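You operate a simulated robot arm through the tools that you are given. There is no shell and no other tool. Be economical: measure what you need, move in short steps, check, and stop when the job is done.

You run a simulated two-armed robot. Do the job below in one go: nothing can be reset, and whatever is moved stays where it is left.

## Task
Brush the crumbs off the middle belt, cover it and zero the weigher.
Fine: the clear cover on its ledges; mains off while you brush, on again after; use the green brush and put it back; one press of Zero; the dials and other keys stay; Stop is free to press. What is to be rubbed or washed off counts as gone when no trace of it is left.

Only the result counts: the job must be done as asked and must still hold three seconds after the hand-in. Knocking over, shifting, dropping, spilling or breaking anything else fails it. Lids that push on must go on centred and level and be pressed home; caps that screw on are set level and turned clockwise until they are tight.

## Robot
Two 7-joint arms with fingered hands on one trunk, on a base that drives. Base frame: it is fixed to the floor where the robot stands at the start and does not move with it; the origin is under the middle of the robot, x ahead of it, y to its left, z up. Lengths are in mm, angles in rad, forces in N, time in s.
The left shoulder is at the start at [237, 125, 1054], the right one opposite. Places, roughly: black hand knob beside the rail [1100, 500, 900]; blue hand knob [600, 0, 600]; crumbs [1100, -100, 800]; green button on the key desk [700, 0, 800]; grey air dial [400, -900, 600]; high dial [800, -200, 800]; key marked clear [700, -200, 800]; ledges beside the middle belt [1100, -100, 800]; low dial [900, -100, 800]; mains switch on the key desk [600, 0, 700]; mode dial [800, -300, 800]; page key [700, -200, 800]; print key [700, -300, 800]; span key [700, -100, 800]; speed dial on the key desk [600, -100, 700]; zero key [800, 0, 800]. Payload 3.7 kg a hand.
The TCP of each hand is the grasp point between the finger pads, 25 mm short of the fingertips. In the tool frame z runs along the fingers and y along their closing line. The gripper opens to 88 mm. The gripper's body begins 29 mm behind the TCP. The gripper is a hand of 5 fingers: y runs from the thumb to the fingers, the wrist lies at [-13, -97, -162] in the tool frame, and closing takes about 1.5 s.
Orientation is that of the tool frame in the base frame, as [roll, pitch, yaw] about the fixed x, y, z axes, in that order (R = Rz(yaw) Ry(pitch) Rx(roll)). With the fingers straight down and the wrist toward the robot, the tool's x, y and z point along [0, 1, 0], [1, 0, 0] and [0, 0, -1] of the base frame.

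## Interface
- The arms move only by the tool apply_moves. It takes "left_moves", "right_moves" or both (then of equal length, played together; a hand with none holds still); each is a list that holds one entry, the list of rows, each a list of 6 numbers: the shift along the base's x, y, z in m, then the turn, a rotation vector about the base's x, y, z in rad. In form: [[[tx, ty, tz, wx, wy, wz], ...]]. A call has 1 to 20 rows; each row shifts and turns the commanded pose from where the row before left it. "left_grip" and "right_grip" are, for a hand that has rows, the opening in per cent of the stroke, from 0 (shut) to 100 (fully open), set as the call begins (left out, the last holds). A row lasts 0.2 s, in which the tool goes at most 50 mm and 0.15 rad; a call with a longer step from one row to the next is refused whole, and so is a gripper value outside its range. A pose out of reach is approached as far as the arm can. The call stops where the force on the tool passes 90 N (or 10 N more than at its start, if that is more) or the arm is blocked; 0.2 s more then pass. The fingers move at their own pace (about 45 mm/s each) and stop on an object; they squeeze with about 25 N. The grip force told is the motor's: it shows also when the fingers shut on nothing. Time passes only in rows, and 0.2 s behind the last, so rows that do not move let the fingers close. The reply holds the time, the measured pose of the TCP, the force on the tool along the base axes, the opening and the grip force, in the units named above and with some noise, with the torque about the TCP (base axes, N m) and any sound that the robot's microphone picked up.
- Cameras (640 x 400 px; columns grow to the right, rows downward): "scene" is now at [364.4, 2.7, 1192.3]; the picture's right is [0.04, -1.00, 0.00], its down [-0.50, -0.02, -0.86] and it looks along [0.86, 0.04, -0.51] (base axes); focal length 214 px, centre (320, 200). "left" rides on the left gripper at [-59, -79, -105] in its tool frame; the picture's right is [-0.73, -0.32, 0.61], its down [0.62, -0.68, 0.38] and it looks along [0.29, 0.66, 0.70] (tool axes); focal length 234 px, centre (320, 200). "right" rides on the right gripper at [59, -79, -105] in its tool frame; the picture's right is [-0.73, 0.32, -0.61], its down [-0.62, -0.68, 0.38] and it looks along [-0.29, 0.66, 0.70] (tool axes); focal length 234 px, centre (320, 200).
- camera(camera): a new picture of that camera. The clock stands still meanwhile.
- slide_trunk(by): slides the trunk up (or, below 0, down) by that many mm; the arms and the scene camera ride with it, the base frame stays. It gives what a move gives, with no picture.
- drive_base(legs): drives the robot by 1 to 6 legs, each [ahead, left, turn to the left] in mm, mm and rad, along the robot's own axes; the way and the turn of a leg run together, so that a leg with both is an arc; at most 1500 mm and 3.142 rad a leg. The arms and the cameras ride along, it lands a little off, and it stops where it bumps. It gives what a move gives.
- move_fingers(index, middle, ring, little, thumb_bend, thumb_turn, hand): sets how far each is bent, from 0 (flat) to 100 (curled in); at 30 the hand is open as for a grip, at 70 the pads meet at the TCP. One left out holds its place. A second passes; each finger stops where it meets its share of the squeeze, and holds until it gets a number again. A gripper value or a shape takes the hand back. It gives what a move gives, with no picture; readings hold the bend of each and the force on index, middle, ring, little, thumb and palm. thumb_turn goes from beside the hand (0) to across from the fingers (100), as for a grip.
- hand_shape(shape, hand): the hand has 5 fingers and takes this shape, open, in about a second: jaw (thumb against the fingers, like two jaws); tri (thumb and two fingers); tip (a fingertip pinch); poke (one finger out to press); point (the index stretched); flat (the hand flat); cup (the hand cupped); fist (a fist). The gripper value then closes the fingers along that shape, each until it touches; the sizes above hold for jaw. It gives what a move gives, with no picture.
- aim_head(pan, tilt): turns the head with the scene camera to pan (to the left, within 1.396 rad either way) and tilt (down, from -0.506 to 1.204), counted from straight ahead of the robot. It gives what a move gives.
- point_at(camera, pixels): for up to 12 pixels [column, row] of the newest picture of that camera ("zoom" is the newest enlarged one), the place [x, y, z] in the base frame of the surface seen there, good to about 3 mm. The clock stands still meanwhile.
- enlarge(camera, box): a new picture of the part [left, top, right, bottom] of that camera's present view, enlarged. The clock stands still meanwhile.
- finish_job(): hands the job in; it is judged then, once.

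Keep the steps short. Do not move on a guess: measure, check each grasp and each placing, and mend mistakes. In all there are 80 turns and 62 pictures (those below and enlarged ones count). Leave the grippers open and the arms clear of the work at the hand-in unless told otherwise, and finish with a single line.

The tools are called as name(argument=value, ...) on one line, values as JSON. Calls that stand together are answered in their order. apply_moves: Moves the arms, as the interface text tells. Its arguments: {"type":"object","properties":{"left_moves":{"type":"array","items":{"type":"array","items":{"type":"array","items":{"type":"number"}}}},"left_grip":{"type":"number"},"right_moves":{"type":"array","items":{"type":"array","items":{"type":"array","items":{"type":"number"}}}},"right_grip":{"type":"number"}},"required":[]} The other tools are called the same way: slide_trunk (by) slides the trunk up or down; hand_shape (shape, hand) gives the hand a shape; move_fingers (index, middle, ring, little, thumb_bend, thumb_turn, hand) moves the fingers one by one; drive_base (legs) drives the base; aim_head (pan, tilt) turns the head that bears the scene camera; camera (camera) takes a picture; point_at (camera, pixels) gives the place of the surface under pixels of a picture; enlarge (camera, box) takes an enlarged picture of a part of a camera's view; finish_job () hands the job in.

At the start:

```text
t: 0.0
left_tcp_pos: [464.8, 249.2, 1187.5]
left_tcp_rot: [3.142, 0.0, 1.571]
left_wrist_force: [0.0, -0.5, -0.3]
left_wrist_torque: [0.01, 0.03, 0.0]
left_finger_gap: 87.6
left_grip_force: 0.1
left_shape: jaw
left_bend: [30.0, 30.0, 30.0, 30.0, 30.0, 98.0]
left_finger forces: [0.0, 0.0, 0.1, 0.0, 0.0, 0.0]
right_tcp_pos: [474.4, -151.3, 1126.7]
right_tcp_rot: [-3.138, 0.0, 1.57]
right_wrist_force: [33.5, 10.1, 15.4]
right_wrist_torque: [-1.23, 4.64, -0.45]
right_finger_gap: 87.6
right_grip_force: 0.0
right_shape: jaw
right_bend: [30.0, 30.0, 30.0, 30.0, 30.0, 98.0]
right_finger forces: [0.0, 0.0, 0.1, 0.0, 0.1, 0.0]
trunk travel left (down, up): [-83.0, 332.0]
robot x, y, heading: [-2.2, -1.2, 0.001]
head pan, tilt: [0.977, 0.503]
```

scene: 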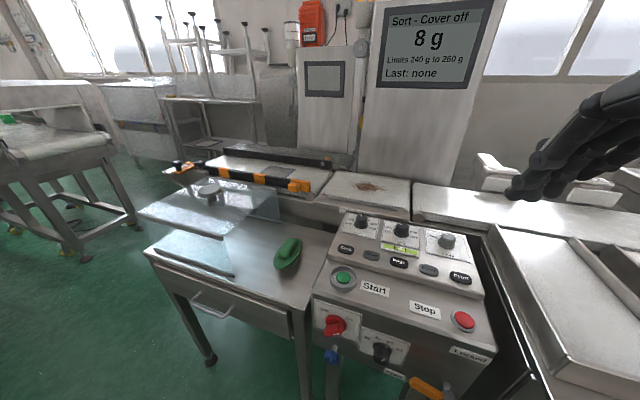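
right: 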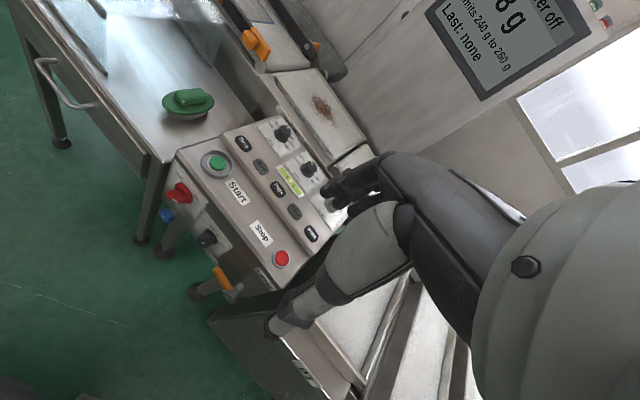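
left: 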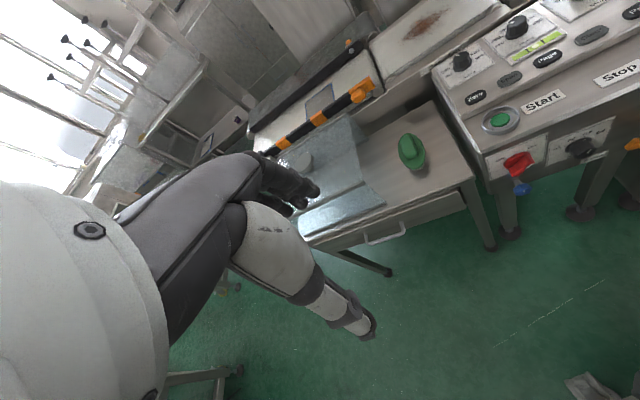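

I'll start with enlarged views of the key desk and the middle belt, before measuring.

enlarge(camera="scene", box=[300, 200, 500, 400])

enlarge(camera="scene", box=[130, 130, 430, 310])

```text
2.00 times, centred on (400, 300) of scene
```

zoom: 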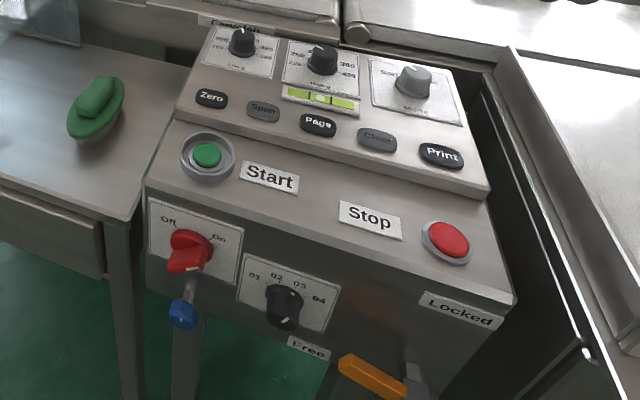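

```text
2.13 times, centred on (280, 220) of scene
```

zoom: 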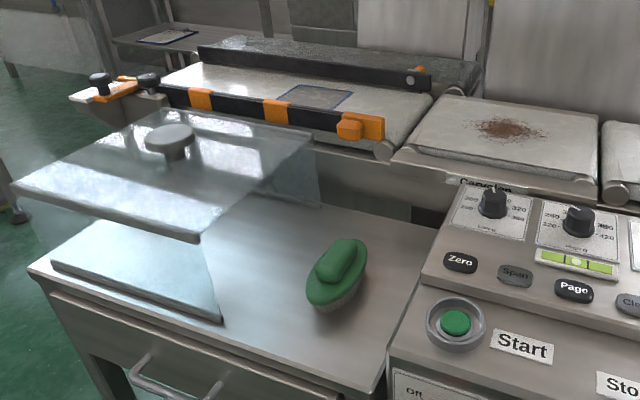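

I see the cover (knob at zoom (170,140)), the green brush and the crumbs on the middle belt. Next I measure them.

point_at(camera="zoom", pixels=[[170, 131], [60, 125], [25, 183], [190, 235], [308, 140], [220, 318], [55, 262], [340, 250], [335, 285], [510, 128], [402, 160], [596, 180]])

point_at(camera="zoom", pixels=[[480, 130], [545, 130], [505, 118], [515, 140], [455, 97], [600, 120], [460, 263], [455, 322], [362, 242], [325, 272], [385, 385], [345, 210]])

point_at(camera="scene", pixels=[[334, 326], [332, 330], [345, 277], [345, 249], [463, 319], [325, 184], [410, 205], [350, 172], [409, 180], [381, 352], [289, 252], [365, 187]])

```text
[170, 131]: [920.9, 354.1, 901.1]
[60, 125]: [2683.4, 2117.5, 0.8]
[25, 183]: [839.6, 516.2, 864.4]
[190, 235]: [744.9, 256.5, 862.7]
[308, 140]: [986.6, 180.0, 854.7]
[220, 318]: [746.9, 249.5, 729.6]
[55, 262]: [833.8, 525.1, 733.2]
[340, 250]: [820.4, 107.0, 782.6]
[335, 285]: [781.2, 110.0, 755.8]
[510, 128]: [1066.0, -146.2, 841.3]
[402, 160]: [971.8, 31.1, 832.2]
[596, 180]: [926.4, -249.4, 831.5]
```

```text
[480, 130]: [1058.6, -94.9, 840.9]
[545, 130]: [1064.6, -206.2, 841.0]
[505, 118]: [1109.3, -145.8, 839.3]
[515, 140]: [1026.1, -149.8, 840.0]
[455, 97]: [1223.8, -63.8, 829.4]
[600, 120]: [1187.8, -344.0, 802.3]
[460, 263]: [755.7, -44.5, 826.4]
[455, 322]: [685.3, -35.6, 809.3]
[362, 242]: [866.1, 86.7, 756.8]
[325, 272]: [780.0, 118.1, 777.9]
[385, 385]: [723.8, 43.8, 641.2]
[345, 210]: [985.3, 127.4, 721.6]
```

```text
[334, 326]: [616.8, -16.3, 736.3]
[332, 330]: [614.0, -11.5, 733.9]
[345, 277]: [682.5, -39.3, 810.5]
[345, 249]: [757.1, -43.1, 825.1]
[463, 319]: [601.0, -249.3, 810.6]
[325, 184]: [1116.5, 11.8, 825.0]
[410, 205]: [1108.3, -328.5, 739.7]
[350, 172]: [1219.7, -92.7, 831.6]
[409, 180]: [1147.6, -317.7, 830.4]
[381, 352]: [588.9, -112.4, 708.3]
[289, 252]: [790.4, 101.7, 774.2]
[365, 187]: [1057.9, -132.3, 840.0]
```

Crumbs sit near (1060,-145,840). Next I zoom in on the mains switch and on the middle belt with its ledges.

enlarge(camera="scene", box=[310, 290, 410, 370])

enlarge(camera="scene", box=[300, 150, 430, 230])

```text
5.00 times, centred on (360, 330) of scene
```

zoom: 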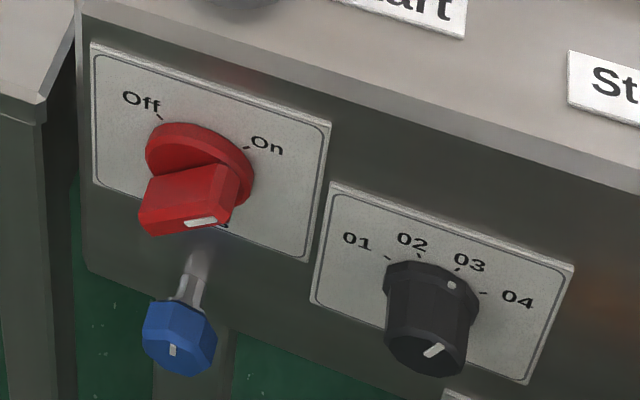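

```text
4.92 times, centred on (365, 190) of scene
```

zoom: 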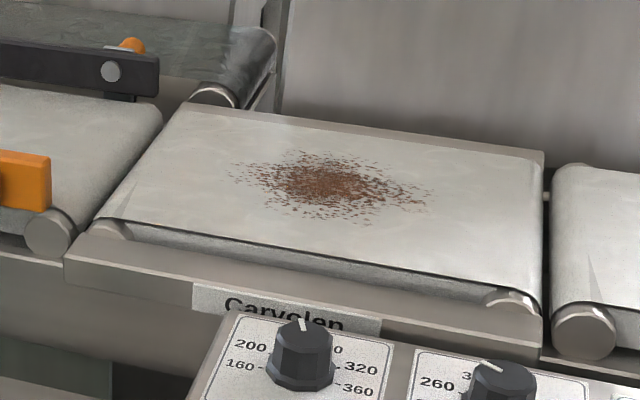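

Mark on the red switch points to On. Next I measure the belt and ledge geometry, and the crumb extents.

point_at(camera="zoom", pixels=[[68, 258], [538, 342], [75, 240], [538, 325], [110, 215], [535, 295], [190, 106], [540, 153], [200, 116], [535, 165], [300, 120], [400, 133]])

point_at(camera="zoom", pixels=[[300, 275], [300, 288], [400, 293], [228, 175], [432, 195], [320, 150], [320, 225], [360, 240], [130, 225], [505, 300], [150, 260], [450, 314]])

```text
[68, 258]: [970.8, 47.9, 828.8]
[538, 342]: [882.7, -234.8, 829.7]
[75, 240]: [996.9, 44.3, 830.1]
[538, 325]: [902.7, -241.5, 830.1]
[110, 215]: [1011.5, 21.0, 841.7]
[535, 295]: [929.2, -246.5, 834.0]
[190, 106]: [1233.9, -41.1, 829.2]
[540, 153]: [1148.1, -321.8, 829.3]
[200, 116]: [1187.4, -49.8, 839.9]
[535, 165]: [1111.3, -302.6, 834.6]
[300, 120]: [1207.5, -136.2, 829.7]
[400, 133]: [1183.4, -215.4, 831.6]
```

```text
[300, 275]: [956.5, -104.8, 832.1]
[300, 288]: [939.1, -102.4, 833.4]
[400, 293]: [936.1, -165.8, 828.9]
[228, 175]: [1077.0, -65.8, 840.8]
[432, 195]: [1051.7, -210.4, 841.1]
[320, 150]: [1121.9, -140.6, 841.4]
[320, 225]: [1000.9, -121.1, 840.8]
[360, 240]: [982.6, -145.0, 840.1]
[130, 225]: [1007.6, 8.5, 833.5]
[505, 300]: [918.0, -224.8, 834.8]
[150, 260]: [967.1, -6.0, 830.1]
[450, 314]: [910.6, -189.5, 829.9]
```

The line is turned about 0.3 rad to the robot's frame (belt centre ≈ (1059,-137), ledges z 830, belt z 841). I look down to see the free floor in front of the robot.

aim_head(pan=0.0, tilt=1.1)

camera(camera="scene")

```text
t: 1.2
left_tcp_pos: [465.3, 251.1, 1189.0]
left_tcp_rot: [3.141, -0.001, 1.571]
left_wrist_force: [0.1, -0.6, -0.1]
left_wrist_torque: [-0.01, -0.01, 0.01]
left_finger_gap: 87.9
left_grip_force: 0.1
left_shape: jaw
left_bend: [30.0, 30.0, 30.0, 30.0, 30.0, 98.0]
left_finger forces: [0.0, 0.0, 0.1, 0.0, 0.0, 0.0]
right_tcp_pos: [474.9, -152.2, 1127.0]
right_tcp_rot: [-3.141, -0.001, 1.572]
right_wrist_force: [0.3, 0.3, -0.9]
right_wrist_torque: [-0.01, 0.02, 0.01]
right_finger_gap: 87.7
right_grip_force: 0.1
right_shape: jaw
right_bend: [30.0, 30.0, 30.0, 30.0, 30.0, 98.0]
right_finger forces: [0.0, 0.0, 0.0, 0.0, 0.0, 0.1]
trunk travel left (down, up): [-83.0, 332.0]
robot x, y, heading: [-0.3, -2.1, 0.0]
head pan, tilt: [0.0, 1.1]
```

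```text
54 pictures are left
```

scene: 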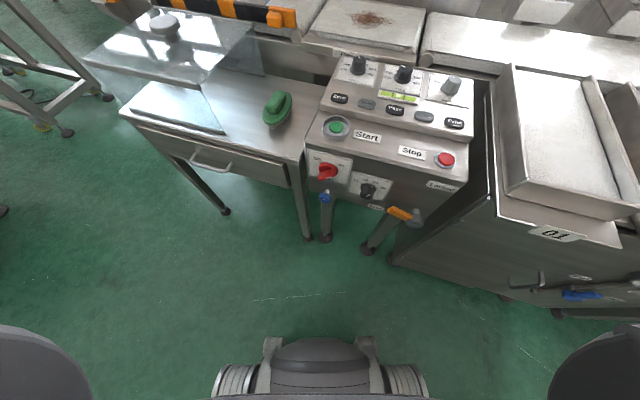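

point_at(camera="scene", pixels=[[318, 345], [395, 392], [400, 213], [326, 238], [368, 248], [392, 262], [556, 315], [308, 236], [580, 296], [210, 165], [327, 172], [226, 212]])

enlarge(camera="scene", box=[290, 120, 390, 220])

enlarge(camera="scene", box=[80, 10, 310, 160])

```text
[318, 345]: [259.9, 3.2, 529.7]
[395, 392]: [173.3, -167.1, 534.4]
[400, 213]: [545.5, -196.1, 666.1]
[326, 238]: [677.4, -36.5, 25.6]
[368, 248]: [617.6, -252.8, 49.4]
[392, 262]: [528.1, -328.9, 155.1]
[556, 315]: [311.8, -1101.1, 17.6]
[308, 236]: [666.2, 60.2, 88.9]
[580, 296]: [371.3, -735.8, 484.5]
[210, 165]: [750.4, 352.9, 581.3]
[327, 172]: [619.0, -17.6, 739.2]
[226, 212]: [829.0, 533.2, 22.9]
```

```text
4.00 times, centred on (340, 170) of scene
```

zoom: 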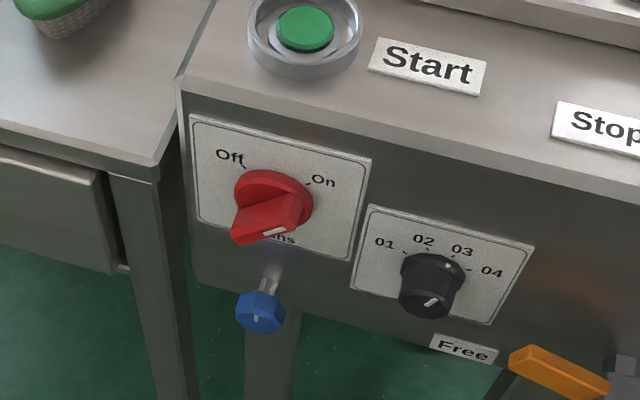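

```text
2.67 times, centred on (195, 85) of scene
```

zoom: 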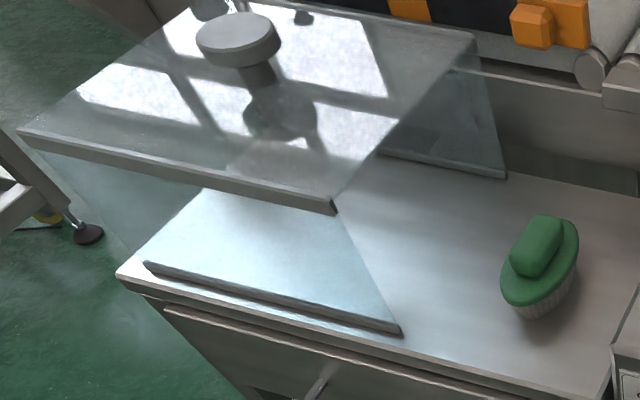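

There's ample room ahead; the nearest item is the orange lever at (545,-196,666) and robot front is about x=260. I drive 190 ahead and turn -0.3 to face the line.

drive_base(legs=[[180, 30, 0], [0, 0, -0.3]])

aim_head(pan=0.1, tilt=0.8)

camera(camera="scene")

```text
t: 3.8
left_tcp_pos: [700.3, 127.8, 1187.5]
left_tcp_rot: [-3.14, 0.0, 1.264]
left_wrist_force: [-0.4, -0.3, -0.2]
left_wrist_torque: [0.0, 0.01, 0.01]
left_finger_gap: 87.7
left_grip_force: 0.2
left_shape: jaw
left_bend: [30.0, 30.0, 30.0, 30.0, 30.0, 98.0]
left_finger forces: [0.0, 0.0, 0.0, 0.1, 0.0, 0.1]
right_tcp_pos: [587.3, -260.0, 1126.5]
right_tcp_rot: [-3.141, -0.002, 1.263]
right_wrist_force: [-0.2, 0.1, 0.4]
right_wrist_torque: [0.02, 0.02, 0.0]
right_finger_gap: 87.7
right_grip_force: 0.1
right_shape: jaw
right_bend: [30.0, 30.0, 30.0, 30.0, 30.0, 98.0]
right_finger forces: [0.1, 0.0, 0.0, 0.0, 0.1, 0.0]
trunk travel left (down, up): [-83.0, 332.0]
robot x, y, heading: [183.7, 32.3, -0.306]
head pan, tilt: [0.0, 1.1]
```

```text
t: 4.5
left_tcp_pos: [698.9, 128.8, 1188.5]
left_tcp_rot: [-3.141, 0.0, 1.264]
left_wrist_force: [0.5, 0.8, 0.4]
left_wrist_torque: [-0.03, 0.0, -0.02]
left_finger_gap: 87.7
left_grip_force: 0.0
left_shape: jaw
left_bend: [30.0, 30.0, 30.0, 30.0, 30.0, 98.0]
left_finger forces: [0.1, 0.0, 0.1, 0.1, 0.0, 0.0]
right_tcp_pos: [587.1, -258.7, 1126.4]
right_tcp_rot: [-3.14, -0.004, 1.263]
right_wrist_force: [-0.4, -0.4, 0.7]
right_wrist_torque: [0.01, -0.01, 0.0]
right_finger_gap: 87.8
right_grip_force: 0.0
right_shape: jaw
right_bend: [30.0, 30.0, 30.0, 30.0, 30.0, 98.0]
right_finger forces: [0.0, 0.1, 0.1, 0.0, 0.0, 0.0]
trunk travel left (down, up): [-83.0, 332.0]
robot x, y, heading: [181.2, 28.1, -0.305]
head pan, tilt: [0.099, 0.799]
```

```text
51 pictures are left
```

scene: 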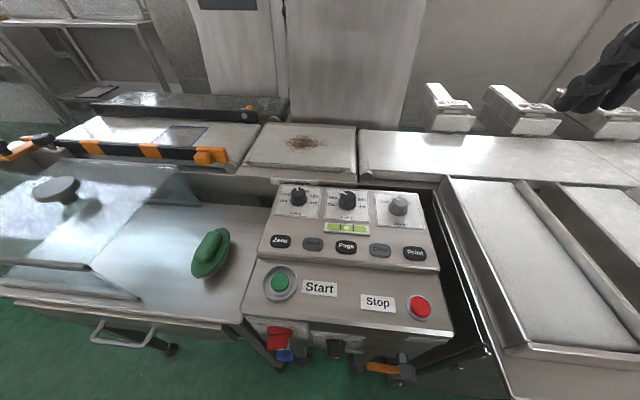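

The robot is square to the line. The switch needs a hand in front of it, so I back off 150 mm for room.

drive_base(legs=[[-150, 0, 0]])

apply_moves(left_moves=[[[-0.0051, -0.0059, -0.0307, 0.0564, -0.1084, -0.0864], [-0.0051, -0.0059, -0.0307, 0.0564, -0.1084, -0.0864], [-0.0051, -0.0059, -0.0307, 0.0564, -0.1084, -0.0864], [-0.0051, -0.0059, -0.0307, 0.0564, -0.1084, -0.0864], [-0.0051, -0.0059, -0.0307, 0.0564, -0.1084, -0.0864], [-0.0051, -0.0059, -0.0307, 0.0564, -0.1084, -0.0864], [-0.0051, -0.0059, -0.0307, 0.0564, -0.1084, -0.0864], [-0.0051, -0.0059, -0.0307, 0.0564, -0.1084, -0.0864], [-0.0051, -0.0059, -0.0307, 0.0564, -0.1084, -0.0864], [-0.0051, -0.0059, -0.0307, 0.0564, -0.1084, -0.0864], [-0.0051, -0.0059, -0.0307, 0.0564, -0.1084, -0.0864], [-0.0051, -0.0059, -0.0307, 0.0564, -0.1084, -0.0864], [-0.0051, -0.0059, -0.0307, 0.0564, -0.1084, -0.0864], [-0.0051, -0.0059, -0.0307, 0.0564, -0.1084, -0.0864]]])

camera(camera="left")

```text
t: 5.9
left_tcp_pos: [554.8, 176.8, 1188.2]
left_tcp_rot: [-3.141, 0.001, 1.266]
left_wrist_force: [-0.2, -0.1, -0.1]
left_wrist_torque: [-0.03, -0.04, 0.01]
left_finger_gap: 87.8
left_grip_force: 0.0
left_shape: jaw
left_bend: [30.0, 30.0, 30.0, 30.0, 30.0, 98.0]
left_finger forces: [0.0, 0.0, 0.0, 0.0, 0.0, 0.1]
right_tcp_pos: [443.2, -210.9, 1126.6]
right_tcp_rot: [-3.141, -0.002, 1.265]
right_wrist_force: [0.2, -1.2, -0.4]
right_wrist_torque: [-0.03, -0.06, -0.02]
right_finger_gap: 87.8
right_grip_force: 0.0
right_shape: jaw
right_bend: [30.0, 30.0, 30.0, 30.0, 30.0, 98.0]
right_finger forces: [0.0, 0.1, 0.0, 0.0, 0.0, 0.0]
trunk travel left (down, up): [-83.0, 332.0]
robot x, y, heading: [37.9, 75.9, -0.299]
head pan, tilt: [0.099, 0.799]
```

```text
t: 8.9
left_tcp_pos: [697.0, 133.7, 1003.5]
left_tcp_rot: [1.516, -1.567, 1.319]
left_wrist_force: [-0.5, -0.6, -0.5]
left_wrist_torque: [-0.02, -0.04, 0.03]
left_finger_gap: 87.7
left_grip_force: 0.1
left_shape: jaw
left_bend: [30.0, 30.0, 30.0, 30.0, 30.0, 98.0]
left_finger forces: [0.1, 0.0, 0.0, 0.1, 0.0, 0.0]
left hand out of reach, approached as far as the arm can: row 2, 3, 4, 5, 6, 7, 8, 9, 10, 11, 12
right_tcp_pos: [444.6, -210.7, 1126.3]
right_tcp_rot: [-3.139, 0.0, 1.266]
right_wrist_force: [0.1, 0.1, 0.9]
right_wrist_torque: [0.01, 0.02, -0.01]
right_finger_gap: 87.8
right_grip_force: 0.0
right_shape: jaw
right_bend: [30.0, 30.0, 30.0, 30.0, 30.0, 98.0]
right_finger forces: [0.1, 0.0, 0.1, 0.0, 0.1, 0.0]
trunk travel left (down, up): [-83.0, 332.0]
robot x, y, heading: [34.3, 76.6, -0.308]
head pan, tilt: [0.099, 0.799]
```

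```text
50 pictures are left
```

left: 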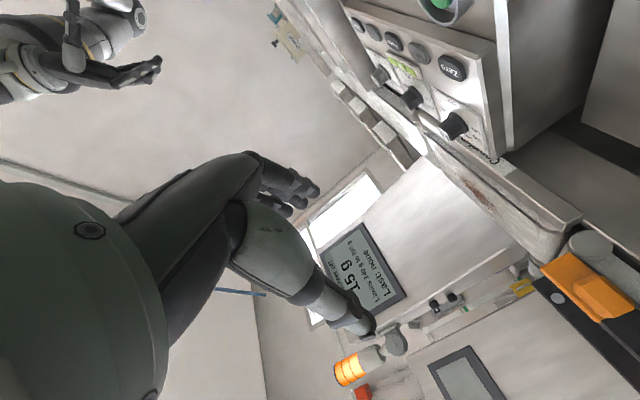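

Orientation came out as wanted but the position lags; I let it settle with a few empty rows.

apply_moves(left_moves=[[[0, 0, 0, 0, 0, 0], [0, 0, 0, 0, 0, 0], [0, 0, 0, 0, 0, 0], [0, 0, 0, 0, 0, 0], [0, 0, 0, 0, 0, 0]]])

camera(camera="scene")

```text
t: 10.1
left_tcp_pos: [698.3, 132.3, 1004.7]
left_tcp_rot: [1.904, -1.569, 0.933]
left_wrist_force: [-0.4, 0.5, -0.7]
left_wrist_torque: [0.01, 0.02, -0.05]
left_finger_gap: 87.4
left_grip_force: 0.1
left_shape: jaw
left_bend: [30.0, 30.0, 30.0, 30.0, 30.0, 98.0]
left_finger forces: [0.0, 0.1, 0.1, 0.0, 0.0, 0.0]
right_tcp_pos: [444.5, -211.4, 1126.5]
right_tcp_rot: [-3.14, -0.001, 1.264]
right_wrist_force: [-0.6, 0.0, -0.6]
right_wrist_torque: [0.04, -0.06, 0.0]
right_finger_gap: 88.0
right_grip_force: 0.0
right_shape: jaw
right_bend: [30.0, 30.0, 30.0, 30.0, 30.0, 98.0]
right_finger forces: [0.0, 0.1, 0.1, 0.0, 0.0, 0.1]
trunk travel left (down, up): [-83.0, 332.0]
robot x, y, heading: [35.8, 74.8, -0.306]
head pan, tilt: [0.099, 0.799]
```

```text
49 pictures are left
```

scene: 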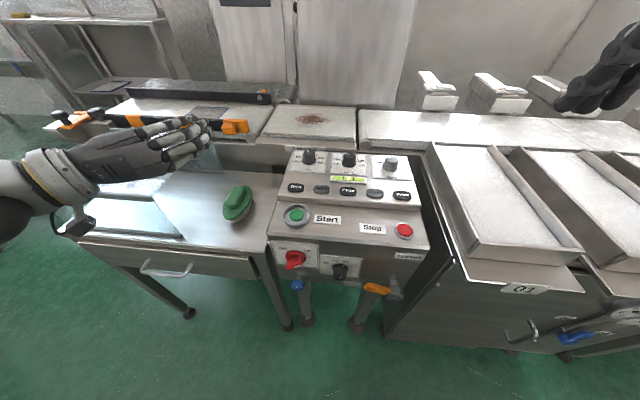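

The hand is fine and the switch is visible at (293,260). I back it off along the robot's forward line, then lower it in front of the desk to the left of the switch.

apply_moves(left_moves=[[[-0.037, 0.012, 0, 0, 0, 0], [-0.037, 0.012, 0, 0, 0, 0], [-0.037, 0.012, 0, 0, 0, 0], [-0.037, 0.012, 0, 0, 0, 0], [0, 0, -0.045, 0, 0, 0], [0, 0, -0.045, 0, 0, 0], [0, 0, -0.045, 0, 0, 0], [0, 0, -0.045, 0, 0, 0], [0, 0, -0.045, 0, 0, 0], [0, 0, 0, 0, 0, 0]]])

camera(camera="left")

```text
t: 12.3
left_tcp_pos: [617.4, 230.8, 766.3]
left_tcp_rot: [0.634, -1.567, 2.202]
left_wrist_force: [0.1, 0.7, -0.7]
left_wrist_torque: [-0.02, -0.01, -0.02]
left_finger_gap: 87.6
left_grip_force: 0.1
left_shape: jaw
left_bend: [30.0, 30.0, 30.0, 30.0, 30.0, 98.0]
left_finger forces: [0.1, 0.1, 0.1, 0.0, 0.0, 0.1]
left hand out of reach, approached as far as the arm can: row 1, 2, 3, 4, 8
right_tcp_pos: [442.3, -211.4, 1127.1]
right_tcp_rot: [-3.141, -0.001, 1.266]
right_wrist_force: [-0.4, -0.3, 0.5]
right_wrist_torque: [0.0, -0.03, -0.04]
right_finger_gap: 87.6
right_grip_force: 0.1
right_shape: jaw
right_bend: [30.0, 30.0, 30.0, 30.0, 30.0, 98.0]
right_finger forces: [0.0, 0.1, 0.0, 0.0, 0.0, 0.1]
trunk travel left (down, up): [-83.0, 332.0]
robot x, y, heading: [37.4, 77.2, -0.301]
head pan, tilt: [0.099, 0.799]
```

```text
48 pictures are left
```

left: 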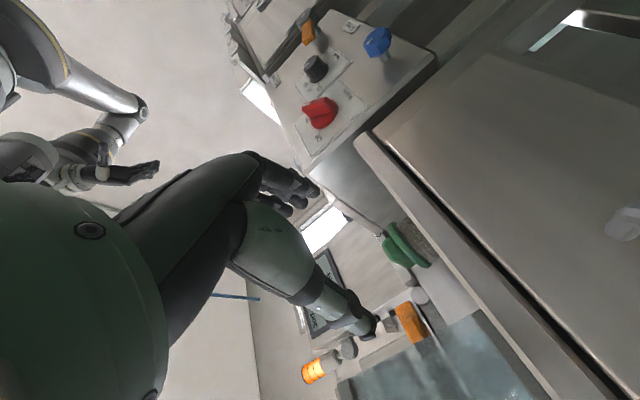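

The left camera now sees the red switch at (318,112). I zoom in on it.

enlarge(camera="left", box=[260, 40, 400, 170])

```text
3.08 times, centred on (330, 105) of left
```

zoom: 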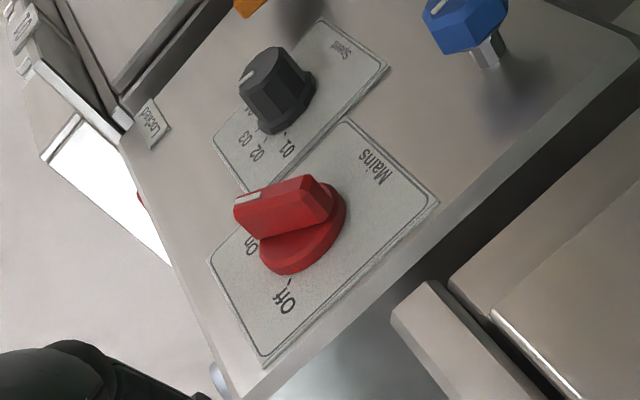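

point_at(camera="zoom", pixels=[[246, 198], [312, 190], [327, 218], [262, 226], [335, 225], [290, 265], [210, 262], [264, 362], [436, 205], [347, 122], [290, 280], [260, 238]])

```text
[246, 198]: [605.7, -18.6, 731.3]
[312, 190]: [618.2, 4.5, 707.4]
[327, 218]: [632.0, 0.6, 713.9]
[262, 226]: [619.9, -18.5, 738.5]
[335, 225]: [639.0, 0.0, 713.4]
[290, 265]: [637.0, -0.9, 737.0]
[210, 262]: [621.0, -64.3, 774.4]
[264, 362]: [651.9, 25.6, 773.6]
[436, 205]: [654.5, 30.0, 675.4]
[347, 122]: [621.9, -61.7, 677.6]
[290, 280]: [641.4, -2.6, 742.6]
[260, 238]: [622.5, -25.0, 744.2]
```

The panel is vertical, with outward normal (-0.945,0.326). The switch axis is near (637,-18,720), the bar front stands about 28 mm out, and the bar now points up-right to On. I take the fingertip-pinch shape and move in front of it, rolled 45° so the fingers straddle the bar.

hand_shape(hand="left", shape="tip")

apply_moves(left_moves=[[[-0.014, -0.0355, -0.0077, 0.125, -0.0395, -0.0045], [-0.014, -0.0355, -0.0077, 0.125, -0.0395, -0.0045], [-0.014, -0.0355, -0.0077, 0.125, -0.0395, -0.0045], [-0.014, -0.0355, -0.0077, 0.125, -0.0395, -0.0045], [-0.014, -0.0355, -0.0077, 0.125, -0.0395, -0.0045], [-0.014, -0.0355, -0.0077, 0.125, -0.0395, -0.0045], [0, 0, 0, 0, 0, 0]]], left_grip=50)

aim_head(pan=0.1, tilt=1.1)

camera(camera="scene")

camera(camera="left")

```text
t: 13.2
left_tcp_pos: [618.7, 229.4, 765.9]
left_tcp_rot: [1.511, -1.568, 1.325]
left_wrist_force: [0.0, 0.0, 0.6]
left_wrist_torque: [0.0, 0.01, -0.02]
left_finger_gap: 87.7
left_grip_force: 0.0
left_shape: tip
left_bend: [30.0, 98.0, 99.0, 99.0, 30.0, 98.0]
left_finger forces: [0.0, 0.0, 0.0, 0.0, 0.0, 0.0]
right_tcp_pos: [444.4, -213.3, 1127.3]
right_tcp_rot: [-3.14, -0.002, 1.266]
right_wrist_force: [-0.3, 0.2, 0.2]
right_wrist_torque: [0.01, 0.0, -0.02]
right_finger_gap: 87.8
right_grip_force: 0.1
right_shape: jaw
right_bend: [30.0, 30.0, 30.0, 30.0, 30.0, 98.0]
right_finger forces: [0.1, 0.1, 0.0, 0.0, 0.0, 0.1]
trunk travel left (down, up): [-83.0, 332.0]
robot x, y, heading: [37.4, 75.0, -0.305]
head pan, tilt: [0.099, 0.799]
```

```text
t: 14.8
left_tcp_pos: [570.2, 107.6, 738.8]
left_tcp_rot: [-1.577, -1.113, -1.888]
left_wrist_force: [-0.1, -0.6, 0.8]
left_wrist_torque: [-0.03, 0.01, -0.02]
left_finger_gap: 44.4
left_grip_force: 0.1
left_shape: tip
left_bend: [73.0, 98.0, 99.0, 99.0, 69.0, 100.0]
left_finger forces: [0.0, 0.1, 0.1, 0.1, 0.1, 0.0]
left hand out of reach, approached as far as the arm can: row 4, 5, 6
right_tcp_pos: [445.3, -211.8, 1125.6]
right_tcp_rot: [-3.141, 0.001, 1.266]
right_wrist_force: [0.6, 0.0, 0.8]
right_wrist_torque: [-0.02, 0.0, 0.02]
right_finger_gap: 87.9
right_grip_force: 0.1
right_shape: jaw
right_bend: [30.0, 30.0, 30.0, 30.0, 30.0, 98.0]
right_finger forces: [0.0, 0.1, 0.1, 0.0, 0.0, 0.1]
trunk travel left (down, up): [-83.0, 332.0]
robot x, y, heading: [35.9, 82.1, -0.306]
head pan, tilt: [0.099, 0.799]
```

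```text
t: 15.6
left_tcp_pos: [569.1, 107.0, 737.8]
left_tcp_rot: [-1.584, -1.115, -1.88]
left_wrist_force: [-0.2, 0.2, -0.2]
left_wrist_torque: [0.0, -0.04, -0.01]
left_finger_gap: 44.7
left_grip_force: 0.0
left_shape: tip
left_bend: [73.0, 98.0, 99.0, 99.0, 69.0, 100.0]
left_finger forces: [0.0, 0.1, 0.0, 0.0, 0.0, 0.0]
right_tcp_pos: [445.7, -211.3, 1126.3]
right_tcp_rot: [-3.139, 0.0, 1.265]
right_wrist_force: [0.2, 1.4, -0.9]
right_wrist_torque: [0.01, 0.0, -0.03]
right_finger_gap: 87.7
right_grip_force: 0.0
right_shape: jaw
right_bend: [30.0, 30.0, 30.0, 30.0, 30.0, 98.0]
right_finger forces: [0.0, 0.1, 0.0, 0.0, 0.1, 0.0]
trunk travel left (down, up): [-83.0, 332.0]
robot x, y, heading: [39.6, 74.6, -0.302]
head pan, tilt: [0.099, 1.1]
```

```text
46 pictures are left
```

scene: 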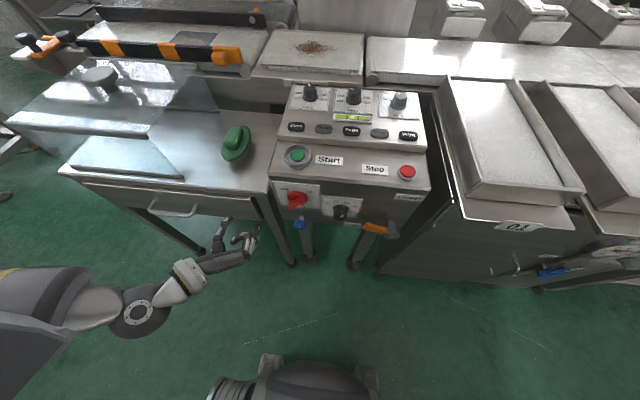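

```text
45 pictures are left
```

left: 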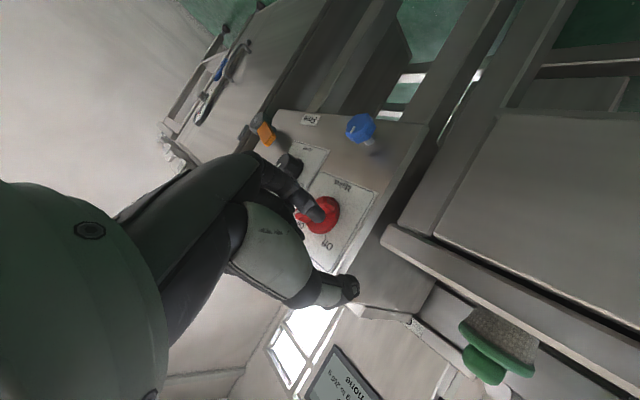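

The arm is too folded to go further right, so I move the base 100 mm to the right and 50 mm back instead, carrying the hand in front of the switch.

drive_base(legs=[[-50, -100, 0]])

apply_moves(left_moves=[[[0, 0, -0.009, 0, 0, 0], [0, 0, -0.009, 0, 0, 0]]])

camera(camera="left")

```text
t: 17.2
left_tcp_pos: [492.2, 28.0, 737.7]
left_tcp_rot: [-1.58, -1.114, -1.884]
left_wrist_force: [0.4, -0.8, 0.9]
left_wrist_torque: [0.0, -0.01, 0.02]
left_finger_gap: 44.4
left_grip_force: 0.1
left_shape: tip
left_bend: [73.0, 98.0, 99.0, 99.0, 69.0, 100.0]
left_finger forces: [0.0, 0.0, 0.0, 0.0, 0.0, 0.0]
right_tcp_pos: [366.5, -291.8, 1127.8]
right_tcp_rot: [-3.139, -0.003, 1.266]
right_wrist_force: [0.0, 0.0, 0.3]
right_wrist_torque: [0.0, 0.02, 0.0]
right_finger_gap: 87.7
right_grip_force: 0.1
right_shape: jaw
right_bend: [30.0, 30.0, 30.0, 30.0, 30.0, 98.0]
right_finger forces: [0.1, 0.0, 0.0, 0.1, 0.1, 0.0]
trunk travel left (down, up): [-83.0, 332.0]
robot x, y, heading: [-41.5, -0.5, -0.306]
head pan, tilt: [0.099, 1.1]
```

```text
t: 17.8
left_tcp_pos: [491.1, 29.1, 720.2]
left_tcp_rot: [-1.58, -1.115, -1.886]
left_wrist_force: [-0.5, -0.7, -0.1]
left_wrist_torque: [0.01, -0.02, 0.01]
left_finger_gap: 44.4
left_grip_force: 0.1
left_shape: tip
left_bend: [73.0, 98.0, 99.0, 99.0, 69.0, 100.0]
left_finger forces: [0.0, 0.1, 0.1, 0.0, 0.0, 0.0]
right_tcp_pos: [366.2, -291.0, 1126.5]
right_tcp_rot: [-3.141, -0.002, 1.266]
right_wrist_force: [0.1, 0.7, 0.5]
right_wrist_torque: [0.0, 0.02, 0.02]
right_finger_gap: 87.7
right_grip_force: 0.0
right_shape: jaw
right_bend: [30.0, 30.0, 30.0, 30.0, 30.0, 98.0]
right_finger forces: [0.1, 0.0, 0.0, 0.0, 0.0, 0.1]
trunk travel left (down, up): [-83.0, 332.0]
robot x, y, heading: [-39.2, -2.9, -0.302]
head pan, tilt: [0.099, 1.1]
```

```text
44 pictures are left
```

left: 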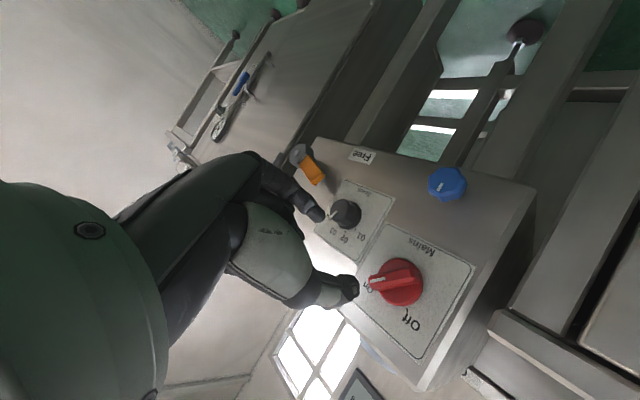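

The hand is in front of the switch, rolled about 26°. I add the remaining 20° of roll and move closer.

apply_moves(left_moves=[[[0.01, -0.003, 0, 0.104, -0.034, 0], [0.01, -0.003, 0, 0.104, -0.034, 0], [0.01, -0.003, 0, 0.104, -0.034, 0], [0.01, -0.003, 0, 0, 0, 0], [0, 0, 0, 0, 0, 0]]])

camera(camera="left")

camera(camera="scene")

```text
t: 19.0
left_tcp_pos: [501.9, 25.8, 719.7]
left_tcp_rot: [-1.584, -1.115, -1.881]
left_wrist_force: [-0.1, -0.7, 0.0]
left_wrist_torque: [0.01, 0.03, -0.01]
left_finger_gap: 44.5
left_grip_force: 0.0
left_shape: tip
left_bend: [73.0, 98.0, 99.0, 99.0, 69.0, 100.0]
left_finger forces: [0.0, 0.1, 0.0, 0.1, 0.0, 0.0]
left hand out of reach, approached as far as the arm can: row 1, 2, 3
right_tcp_pos: [366.4, -290.5, 1126.6]
right_tcp_rot: [-3.141, -0.001, 1.266]
right_wrist_force: [-0.6, 0.2, -0.9]
right_wrist_torque: [0.01, -0.02, -0.02]
right_finger_gap: 87.7
right_grip_force: 0.1
right_shape: jaw
right_bend: [30.0, 30.0, 30.0, 30.0, 30.0, 98.0]
right_finger forces: [0.1, 0.1, 0.1, 0.0, 0.0, 0.0]
trunk travel left (down, up): [-83.0, 332.0]
robot x, y, heading: [-42.5, -4.2, -0.307]
head pan, tilt: [0.099, 1.1]
```

```text
43 pictures are left
```

left: 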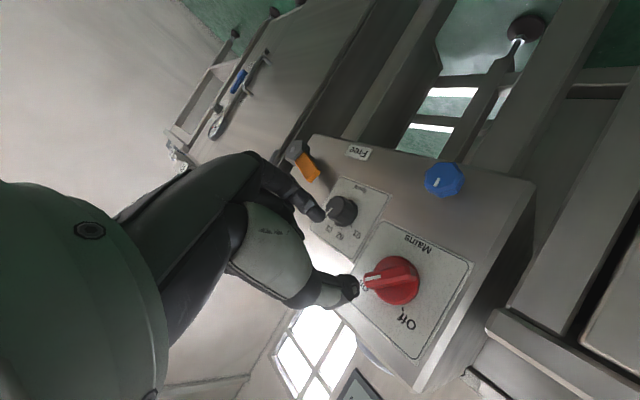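

```text
42 pictures are left
```

scene: 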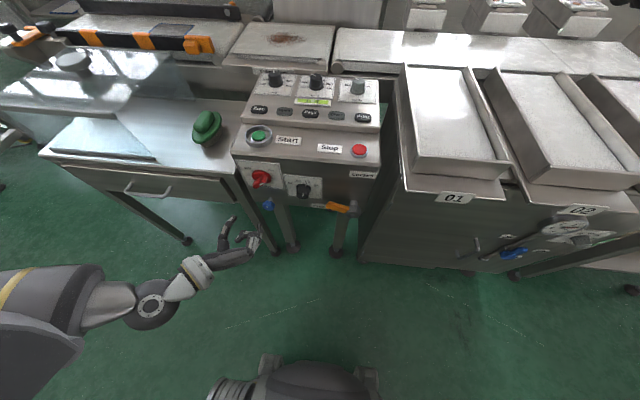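

Roll is limited to about 26°, which is good enough for a pinch on the bar. I go straight in, stop with the TCP 50 mm short, and look.

apply_moves(left_moves=[[[0.018, -0.006, 0, 0, 0, 0], [0.018, -0.006, 0, 0, 0, 0], [0.017, -0.006, 0, 0, 0, 0], [0, 0, 0, 0, 0, 0]]])

enlarge(camera="left", box=[240, 120, 480, 320])

enlarge(camera="scene", box=[210, 110, 350, 260])

```text
t: 20.0
left_tcp_pos: [555.3, 8.5, 719.9]
left_tcp_rot: [-1.585, -1.115, -1.878]
left_wrist_force: [0.4, -0.7, 0.8]
left_wrist_torque: [0.05, 0.01, -0.02]
left_finger_gap: 44.4
left_grip_force: 0.1
left_shape: tip
left_bend: [73.0, 98.0, 99.0, 99.0, 69.0, 100.0]
left_finger forces: [0.0, 0.0, 0.0, 0.1, 0.0, 0.0]
right_tcp_pos: [366.2, -290.2, 1127.2]
right_tcp_rot: [-3.141, -0.002, 1.265]
right_wrist_force: [-0.3, -0.3, 0.2]
right_wrist_torque: [0.01, 0.02, 0.02]
right_finger_gap: 87.7
right_grip_force: 0.0
right_shape: jaw
right_bend: [30.0, 30.0, 30.0, 30.0, 30.0, 98.0]
right_finger forces: [0.1, 0.0, 0.0, 0.1, 0.1, 0.0]
trunk travel left (down, up): [-83.0, 332.0]
robot x, y, heading: [-40.5, -5.2, -0.299]
head pan, tilt: [0.099, 1.1]
```

```text
2.00 times, centred on (360, 220) of left
```

zoom: 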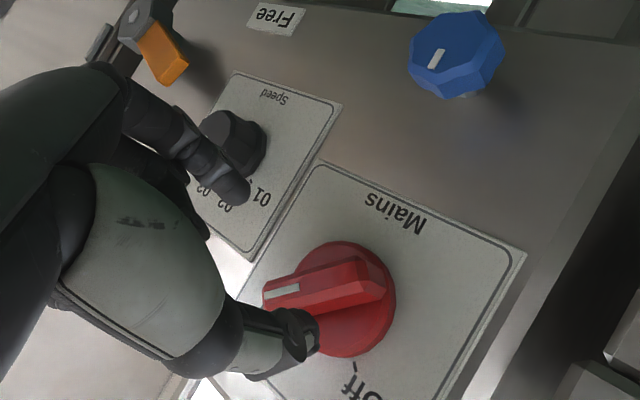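

```text
2.67 times, centred on (280, 185) of scene
```

zoom: 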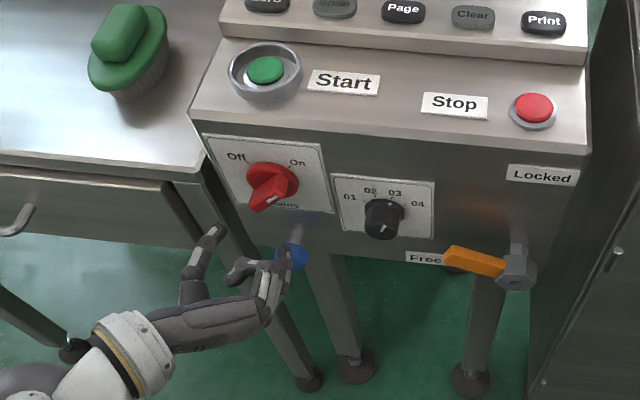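

point_at(camera="zoom", pixels=[[216, 230], [208, 240], [240, 265], [266, 275], [288, 262], [268, 190], [258, 205], [285, 180], [238, 280], [266, 290]])

camera(camera="left")

point_at(camera="left", pixels=[[386, 288], [390, 295], [360, 217], [363, 220], [382, 263], [405, 265], [425, 262], [445, 155], [350, 190], [340, 205]])

```text
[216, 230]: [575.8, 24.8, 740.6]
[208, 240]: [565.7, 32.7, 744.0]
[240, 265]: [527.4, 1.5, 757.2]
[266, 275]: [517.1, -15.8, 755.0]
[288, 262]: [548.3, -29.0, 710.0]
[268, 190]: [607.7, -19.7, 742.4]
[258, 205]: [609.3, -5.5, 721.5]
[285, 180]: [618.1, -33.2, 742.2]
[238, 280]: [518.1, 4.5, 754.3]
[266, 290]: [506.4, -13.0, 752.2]
```

```text
39 pictures are left
```

left: 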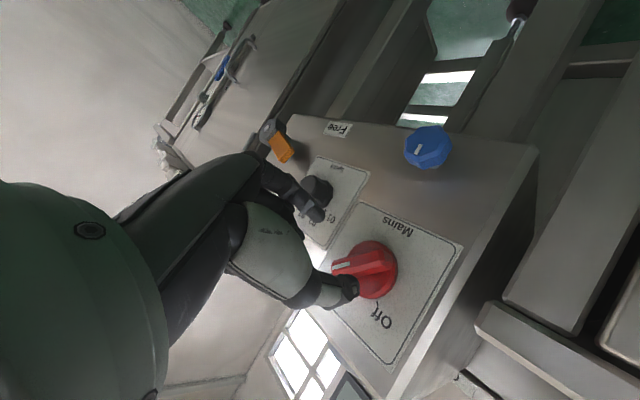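

```text
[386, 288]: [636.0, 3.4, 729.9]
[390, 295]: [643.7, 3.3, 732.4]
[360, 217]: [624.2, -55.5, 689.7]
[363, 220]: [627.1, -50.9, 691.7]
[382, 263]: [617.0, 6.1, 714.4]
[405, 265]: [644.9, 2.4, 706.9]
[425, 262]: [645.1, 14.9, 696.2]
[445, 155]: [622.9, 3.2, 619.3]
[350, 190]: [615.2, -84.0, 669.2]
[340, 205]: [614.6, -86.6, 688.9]
```

Thumb tip is at (576,25,741) and index opposite it, so the pinch centres on the TCP. I advance the last 50 mm and close on the bar.

apply_moves(left_moves=[[[0.016, -0.005, 0.001, 0, 0, 0], [0.016, -0.005, 0.001, 0, 0, 0], [0.016, -0.005, 0.001, 0, 0, 0], [0, 0, 0, 0, 0, 0]]])

enlarge(camera="left", box=[260, 140, 460, 320])

```text
t: 21.0
left_tcp_pos: [602.2, -7.4, 719.3]
left_tcp_rot: [-1.594, -1.115, -1.871]
left_wrist_force: [-0.3, -1.0, 0.2]
left_wrist_torque: [0.02, 0.02, 0.01]
left_finger_gap: 44.3
left_grip_force: 0.0
left_shape: tip
left_bend: [73.0, 98.0, 99.0, 99.0, 69.0, 100.0]
left_finger forces: [0.1, 0.1, 0.0, 0.0, 0.1, 0.0]
right_tcp_pos: [367.3, -291.5, 1126.1]
right_tcp_rot: [-3.139, -0.002, 1.265]
right_wrist_force: [-0.2, 0.4, 0.5]
right_wrist_torque: [0.01, -0.01, -0.01]
right_finger_gap: 87.7
right_grip_force: 0.1
right_shape: jaw
right_bend: [30.0, 30.0, 30.0, 30.0, 30.0, 98.0]
right_finger forces: [0.0, 0.0, 0.1, 0.0, 0.1, 0.0]
trunk travel left (down, up): [-83.0, 332.0]
robot x, y, heading: [-39.3, -4.3, -0.3]
head pan, tilt: [0.099, 1.1]
```

```text
2.22 times, centred on (360, 230) of left
```

zoom: 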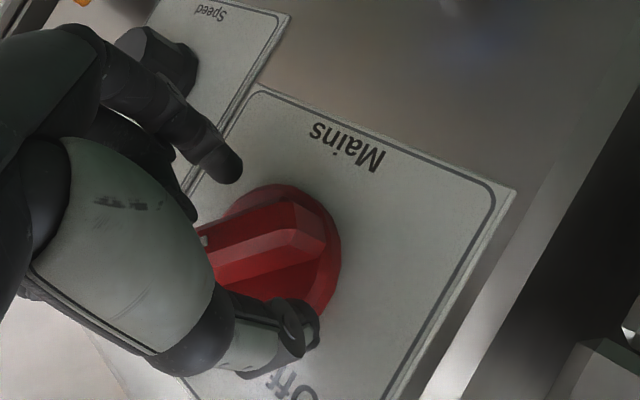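

Thumb and index straddle the bar as intended, with no contact force. I close on it.

apply_moves(left_moves=[[[0, 0, 0, 0, 0, 0], [0, 0, 0, 0, 0, 0], [0, 0, 0, 0, 0, 0], [0, 0, 0, 0, 0, 0], [0, 0, 0, 0, 0, 0]]], left_grip=0)

enlarge(camera="left", box=[260, 140, 460, 320])

```text
t: 22.2
left_tcp_pos: [604.0, -9.5, 719.7]
left_tcp_rot: [-1.586, -1.113, -1.877]
left_wrist_force: [3.2, -0.6, -0.6]
left_wrist_torque: [0.0, 0.01, 0.01]
left_finger_gap: 9.3
left_grip_force: 25.4
left_shape: tip
left_bend: [68.0, 100.0, 100.0, 100.0, 74.0, 100.0]
left_finger forces: [22.0, 0.0, 0.0, 0.0, 21.8, 0.1]
right_tcp_pos: [367.8, -291.2, 1126.9]
right_tcp_rot: [-3.139, 0.0, 1.264]
right_wrist_force: [-0.1, -0.4, -0.5]
right_wrist_torque: [0.0, -0.01, 0.0]
right_finger_gap: 87.8
right_grip_force: 0.0
right_shape: jaw
right_bend: [30.0, 30.0, 30.0, 30.0, 30.0, 98.0]
right_finger forces: [0.0, 0.1, 0.0, 0.0, 0.1, 0.0]
trunk travel left (down, up): [-83.0, 332.0]
robot x, y, heading: [-40.5, -5.0, -0.303]
head pan, tilt: [0.099, 1.1]
```

```text
2.22 times, centred on (360, 230) of left
```

zoom: 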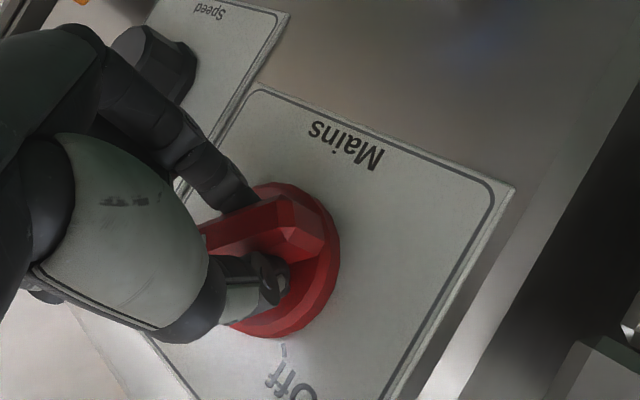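

Firm grip (22 N, gap 9 mm). I now turn it counter-clockwise as seen from the robot by about 88°.

apply_moves(left_moves=[[[0, 0, 0, -0.1323, 0.0456, 0], [0, 0, 0, -0.1323, 0.0456, 0], [0, 0, 0, -0.1323, 0.0456, 0], [0, 0, 0, -0.1323, 0.0456, 0], [0, 0, 0, -0.1323, 0.0456, 0], [0, 0, 0, -0.1323, 0.0456, 0], [0, 0, 0, -0.1323, 0.0456, 0], [0, 0, 0, -0.1323, 0.0456, 0], [0, 0, 0, -0.1323, 0.0456, 0], [0, 0, 0, -0.1323, 0.0456, 0], [0, 0, 0, -0.1323, 0.0456, 0]]])

enlarge(camera="scene", box=[210, 110, 350, 260])

```text
t: 24.6
left_tcp_pos: [601.7, -11.2, 721.5]
left_tcp_rot: [1.587, -0.491, 1.222]
left_wrist_force: [0.9, -30.6, -6.8]
left_wrist_torque: [0.17, 0.04, -0.62]
left_finger_gap: 8.0
left_grip_force: 25.0
left_shape: tip
left_bend: [68.0, 100.0, 100.0, 100.0, 74.0, 100.0]
left_finger forces: [43.2, 0.0, 0.0, 0.0, 16.7, 0.0]
right_tcp_pos: [367.9, -293.7, 1125.9]
right_tcp_rot: [-3.138, -0.004, 1.264]
right_wrist_force: [-0.6, -0.3, -0.6]
right_wrist_torque: [0.04, -0.02, 0.0]
right_finger_gap: 87.7
right_grip_force: 0.1
right_shape: jaw
right_bend: [30.0, 30.0, 30.0, 30.0, 30.0, 98.0]
right_finger forces: [0.0, 0.1, 0.0, 0.0, 0.0, 0.1]
trunk travel left (down, up): [-83.0, 332.0]
robot x, y, heading: [-42.4, -2.7, -0.309]
head pan, tilt: [0.099, 1.1]
```

```text
2.67 times, centred on (280, 185) of scene
```

zoom: 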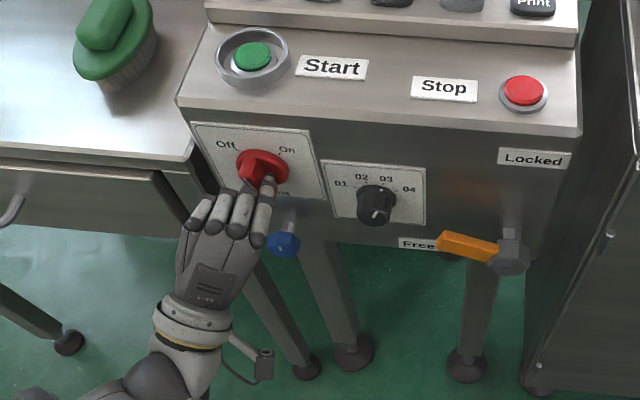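

The bar has turned to the left. I open, back straight out and look.

apply_moves(left_moves=[[[0, 0, 0, 0, 0, 0], [0, 0, 0, 0, 0, 0], [0, 0, 0, 0, 0, 0], [-0.03, 0.01, 0, 0, 0, 0], [-0.03, 0.01, 0, 0, 0, 0], [0, 0, 0, 0, 0, 0]]], left_grip=50)

enlarge(camera="scene", box=[230, 130, 310, 190])

camera(camera="left")

```text
t: 26.0
left_tcp_pos: [543.7, 14.7, 720.6]
left_tcp_rot: [1.586, -0.488, 1.226]
left_wrist_force: [-0.3, 0.7, 0.3]
left_wrist_torque: [-0.01, -0.01, 0.02]
left_finger_gap: 43.7
left_grip_force: 0.0
left_shape: tip
left_bend: [73.0, 98.0, 99.0, 99.0, 70.0, 100.0]
left_finger forces: [0.1, 0.0, 0.1, 0.0, 0.1, 0.0]
right_tcp_pos: [366.7, -290.3, 1126.1]
right_tcp_rot: [-3.14, 0.0, 1.265]
right_wrist_force: [-0.3, -0.4, 0.4]
right_wrist_torque: [0.04, 0.03, 0.0]
right_finger_gap: 88.0
right_grip_force: 0.1
right_shape: jaw
right_bend: [30.0, 30.0, 30.0, 30.0, 30.0, 98.0]
right_finger forces: [0.0, 0.0, 0.1, 0.0, 0.1, 0.1]
trunk travel left (down, up): [-83.0, 332.0]
robot x, y, heading: [-41.7, -1.7, -0.304]
head pan, tilt: [0.099, 1.1]
```

```text
6.67 times, centred on (270, 160) of scene
```

zoom: 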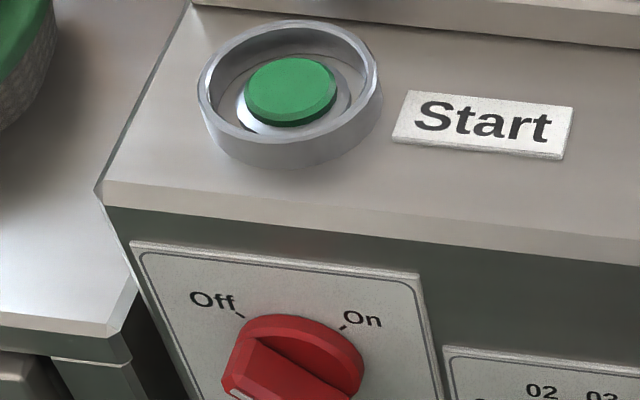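

```text
34 pictures are left
```

left: 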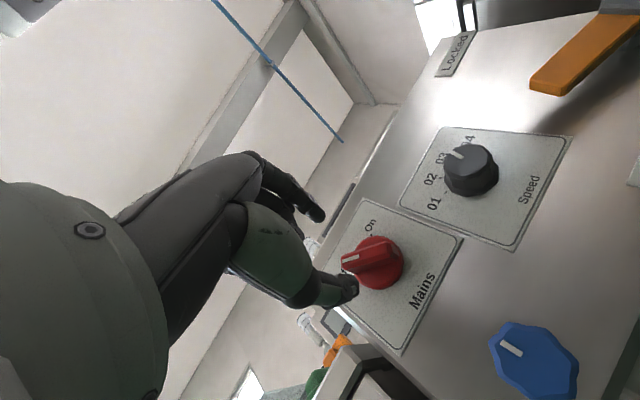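

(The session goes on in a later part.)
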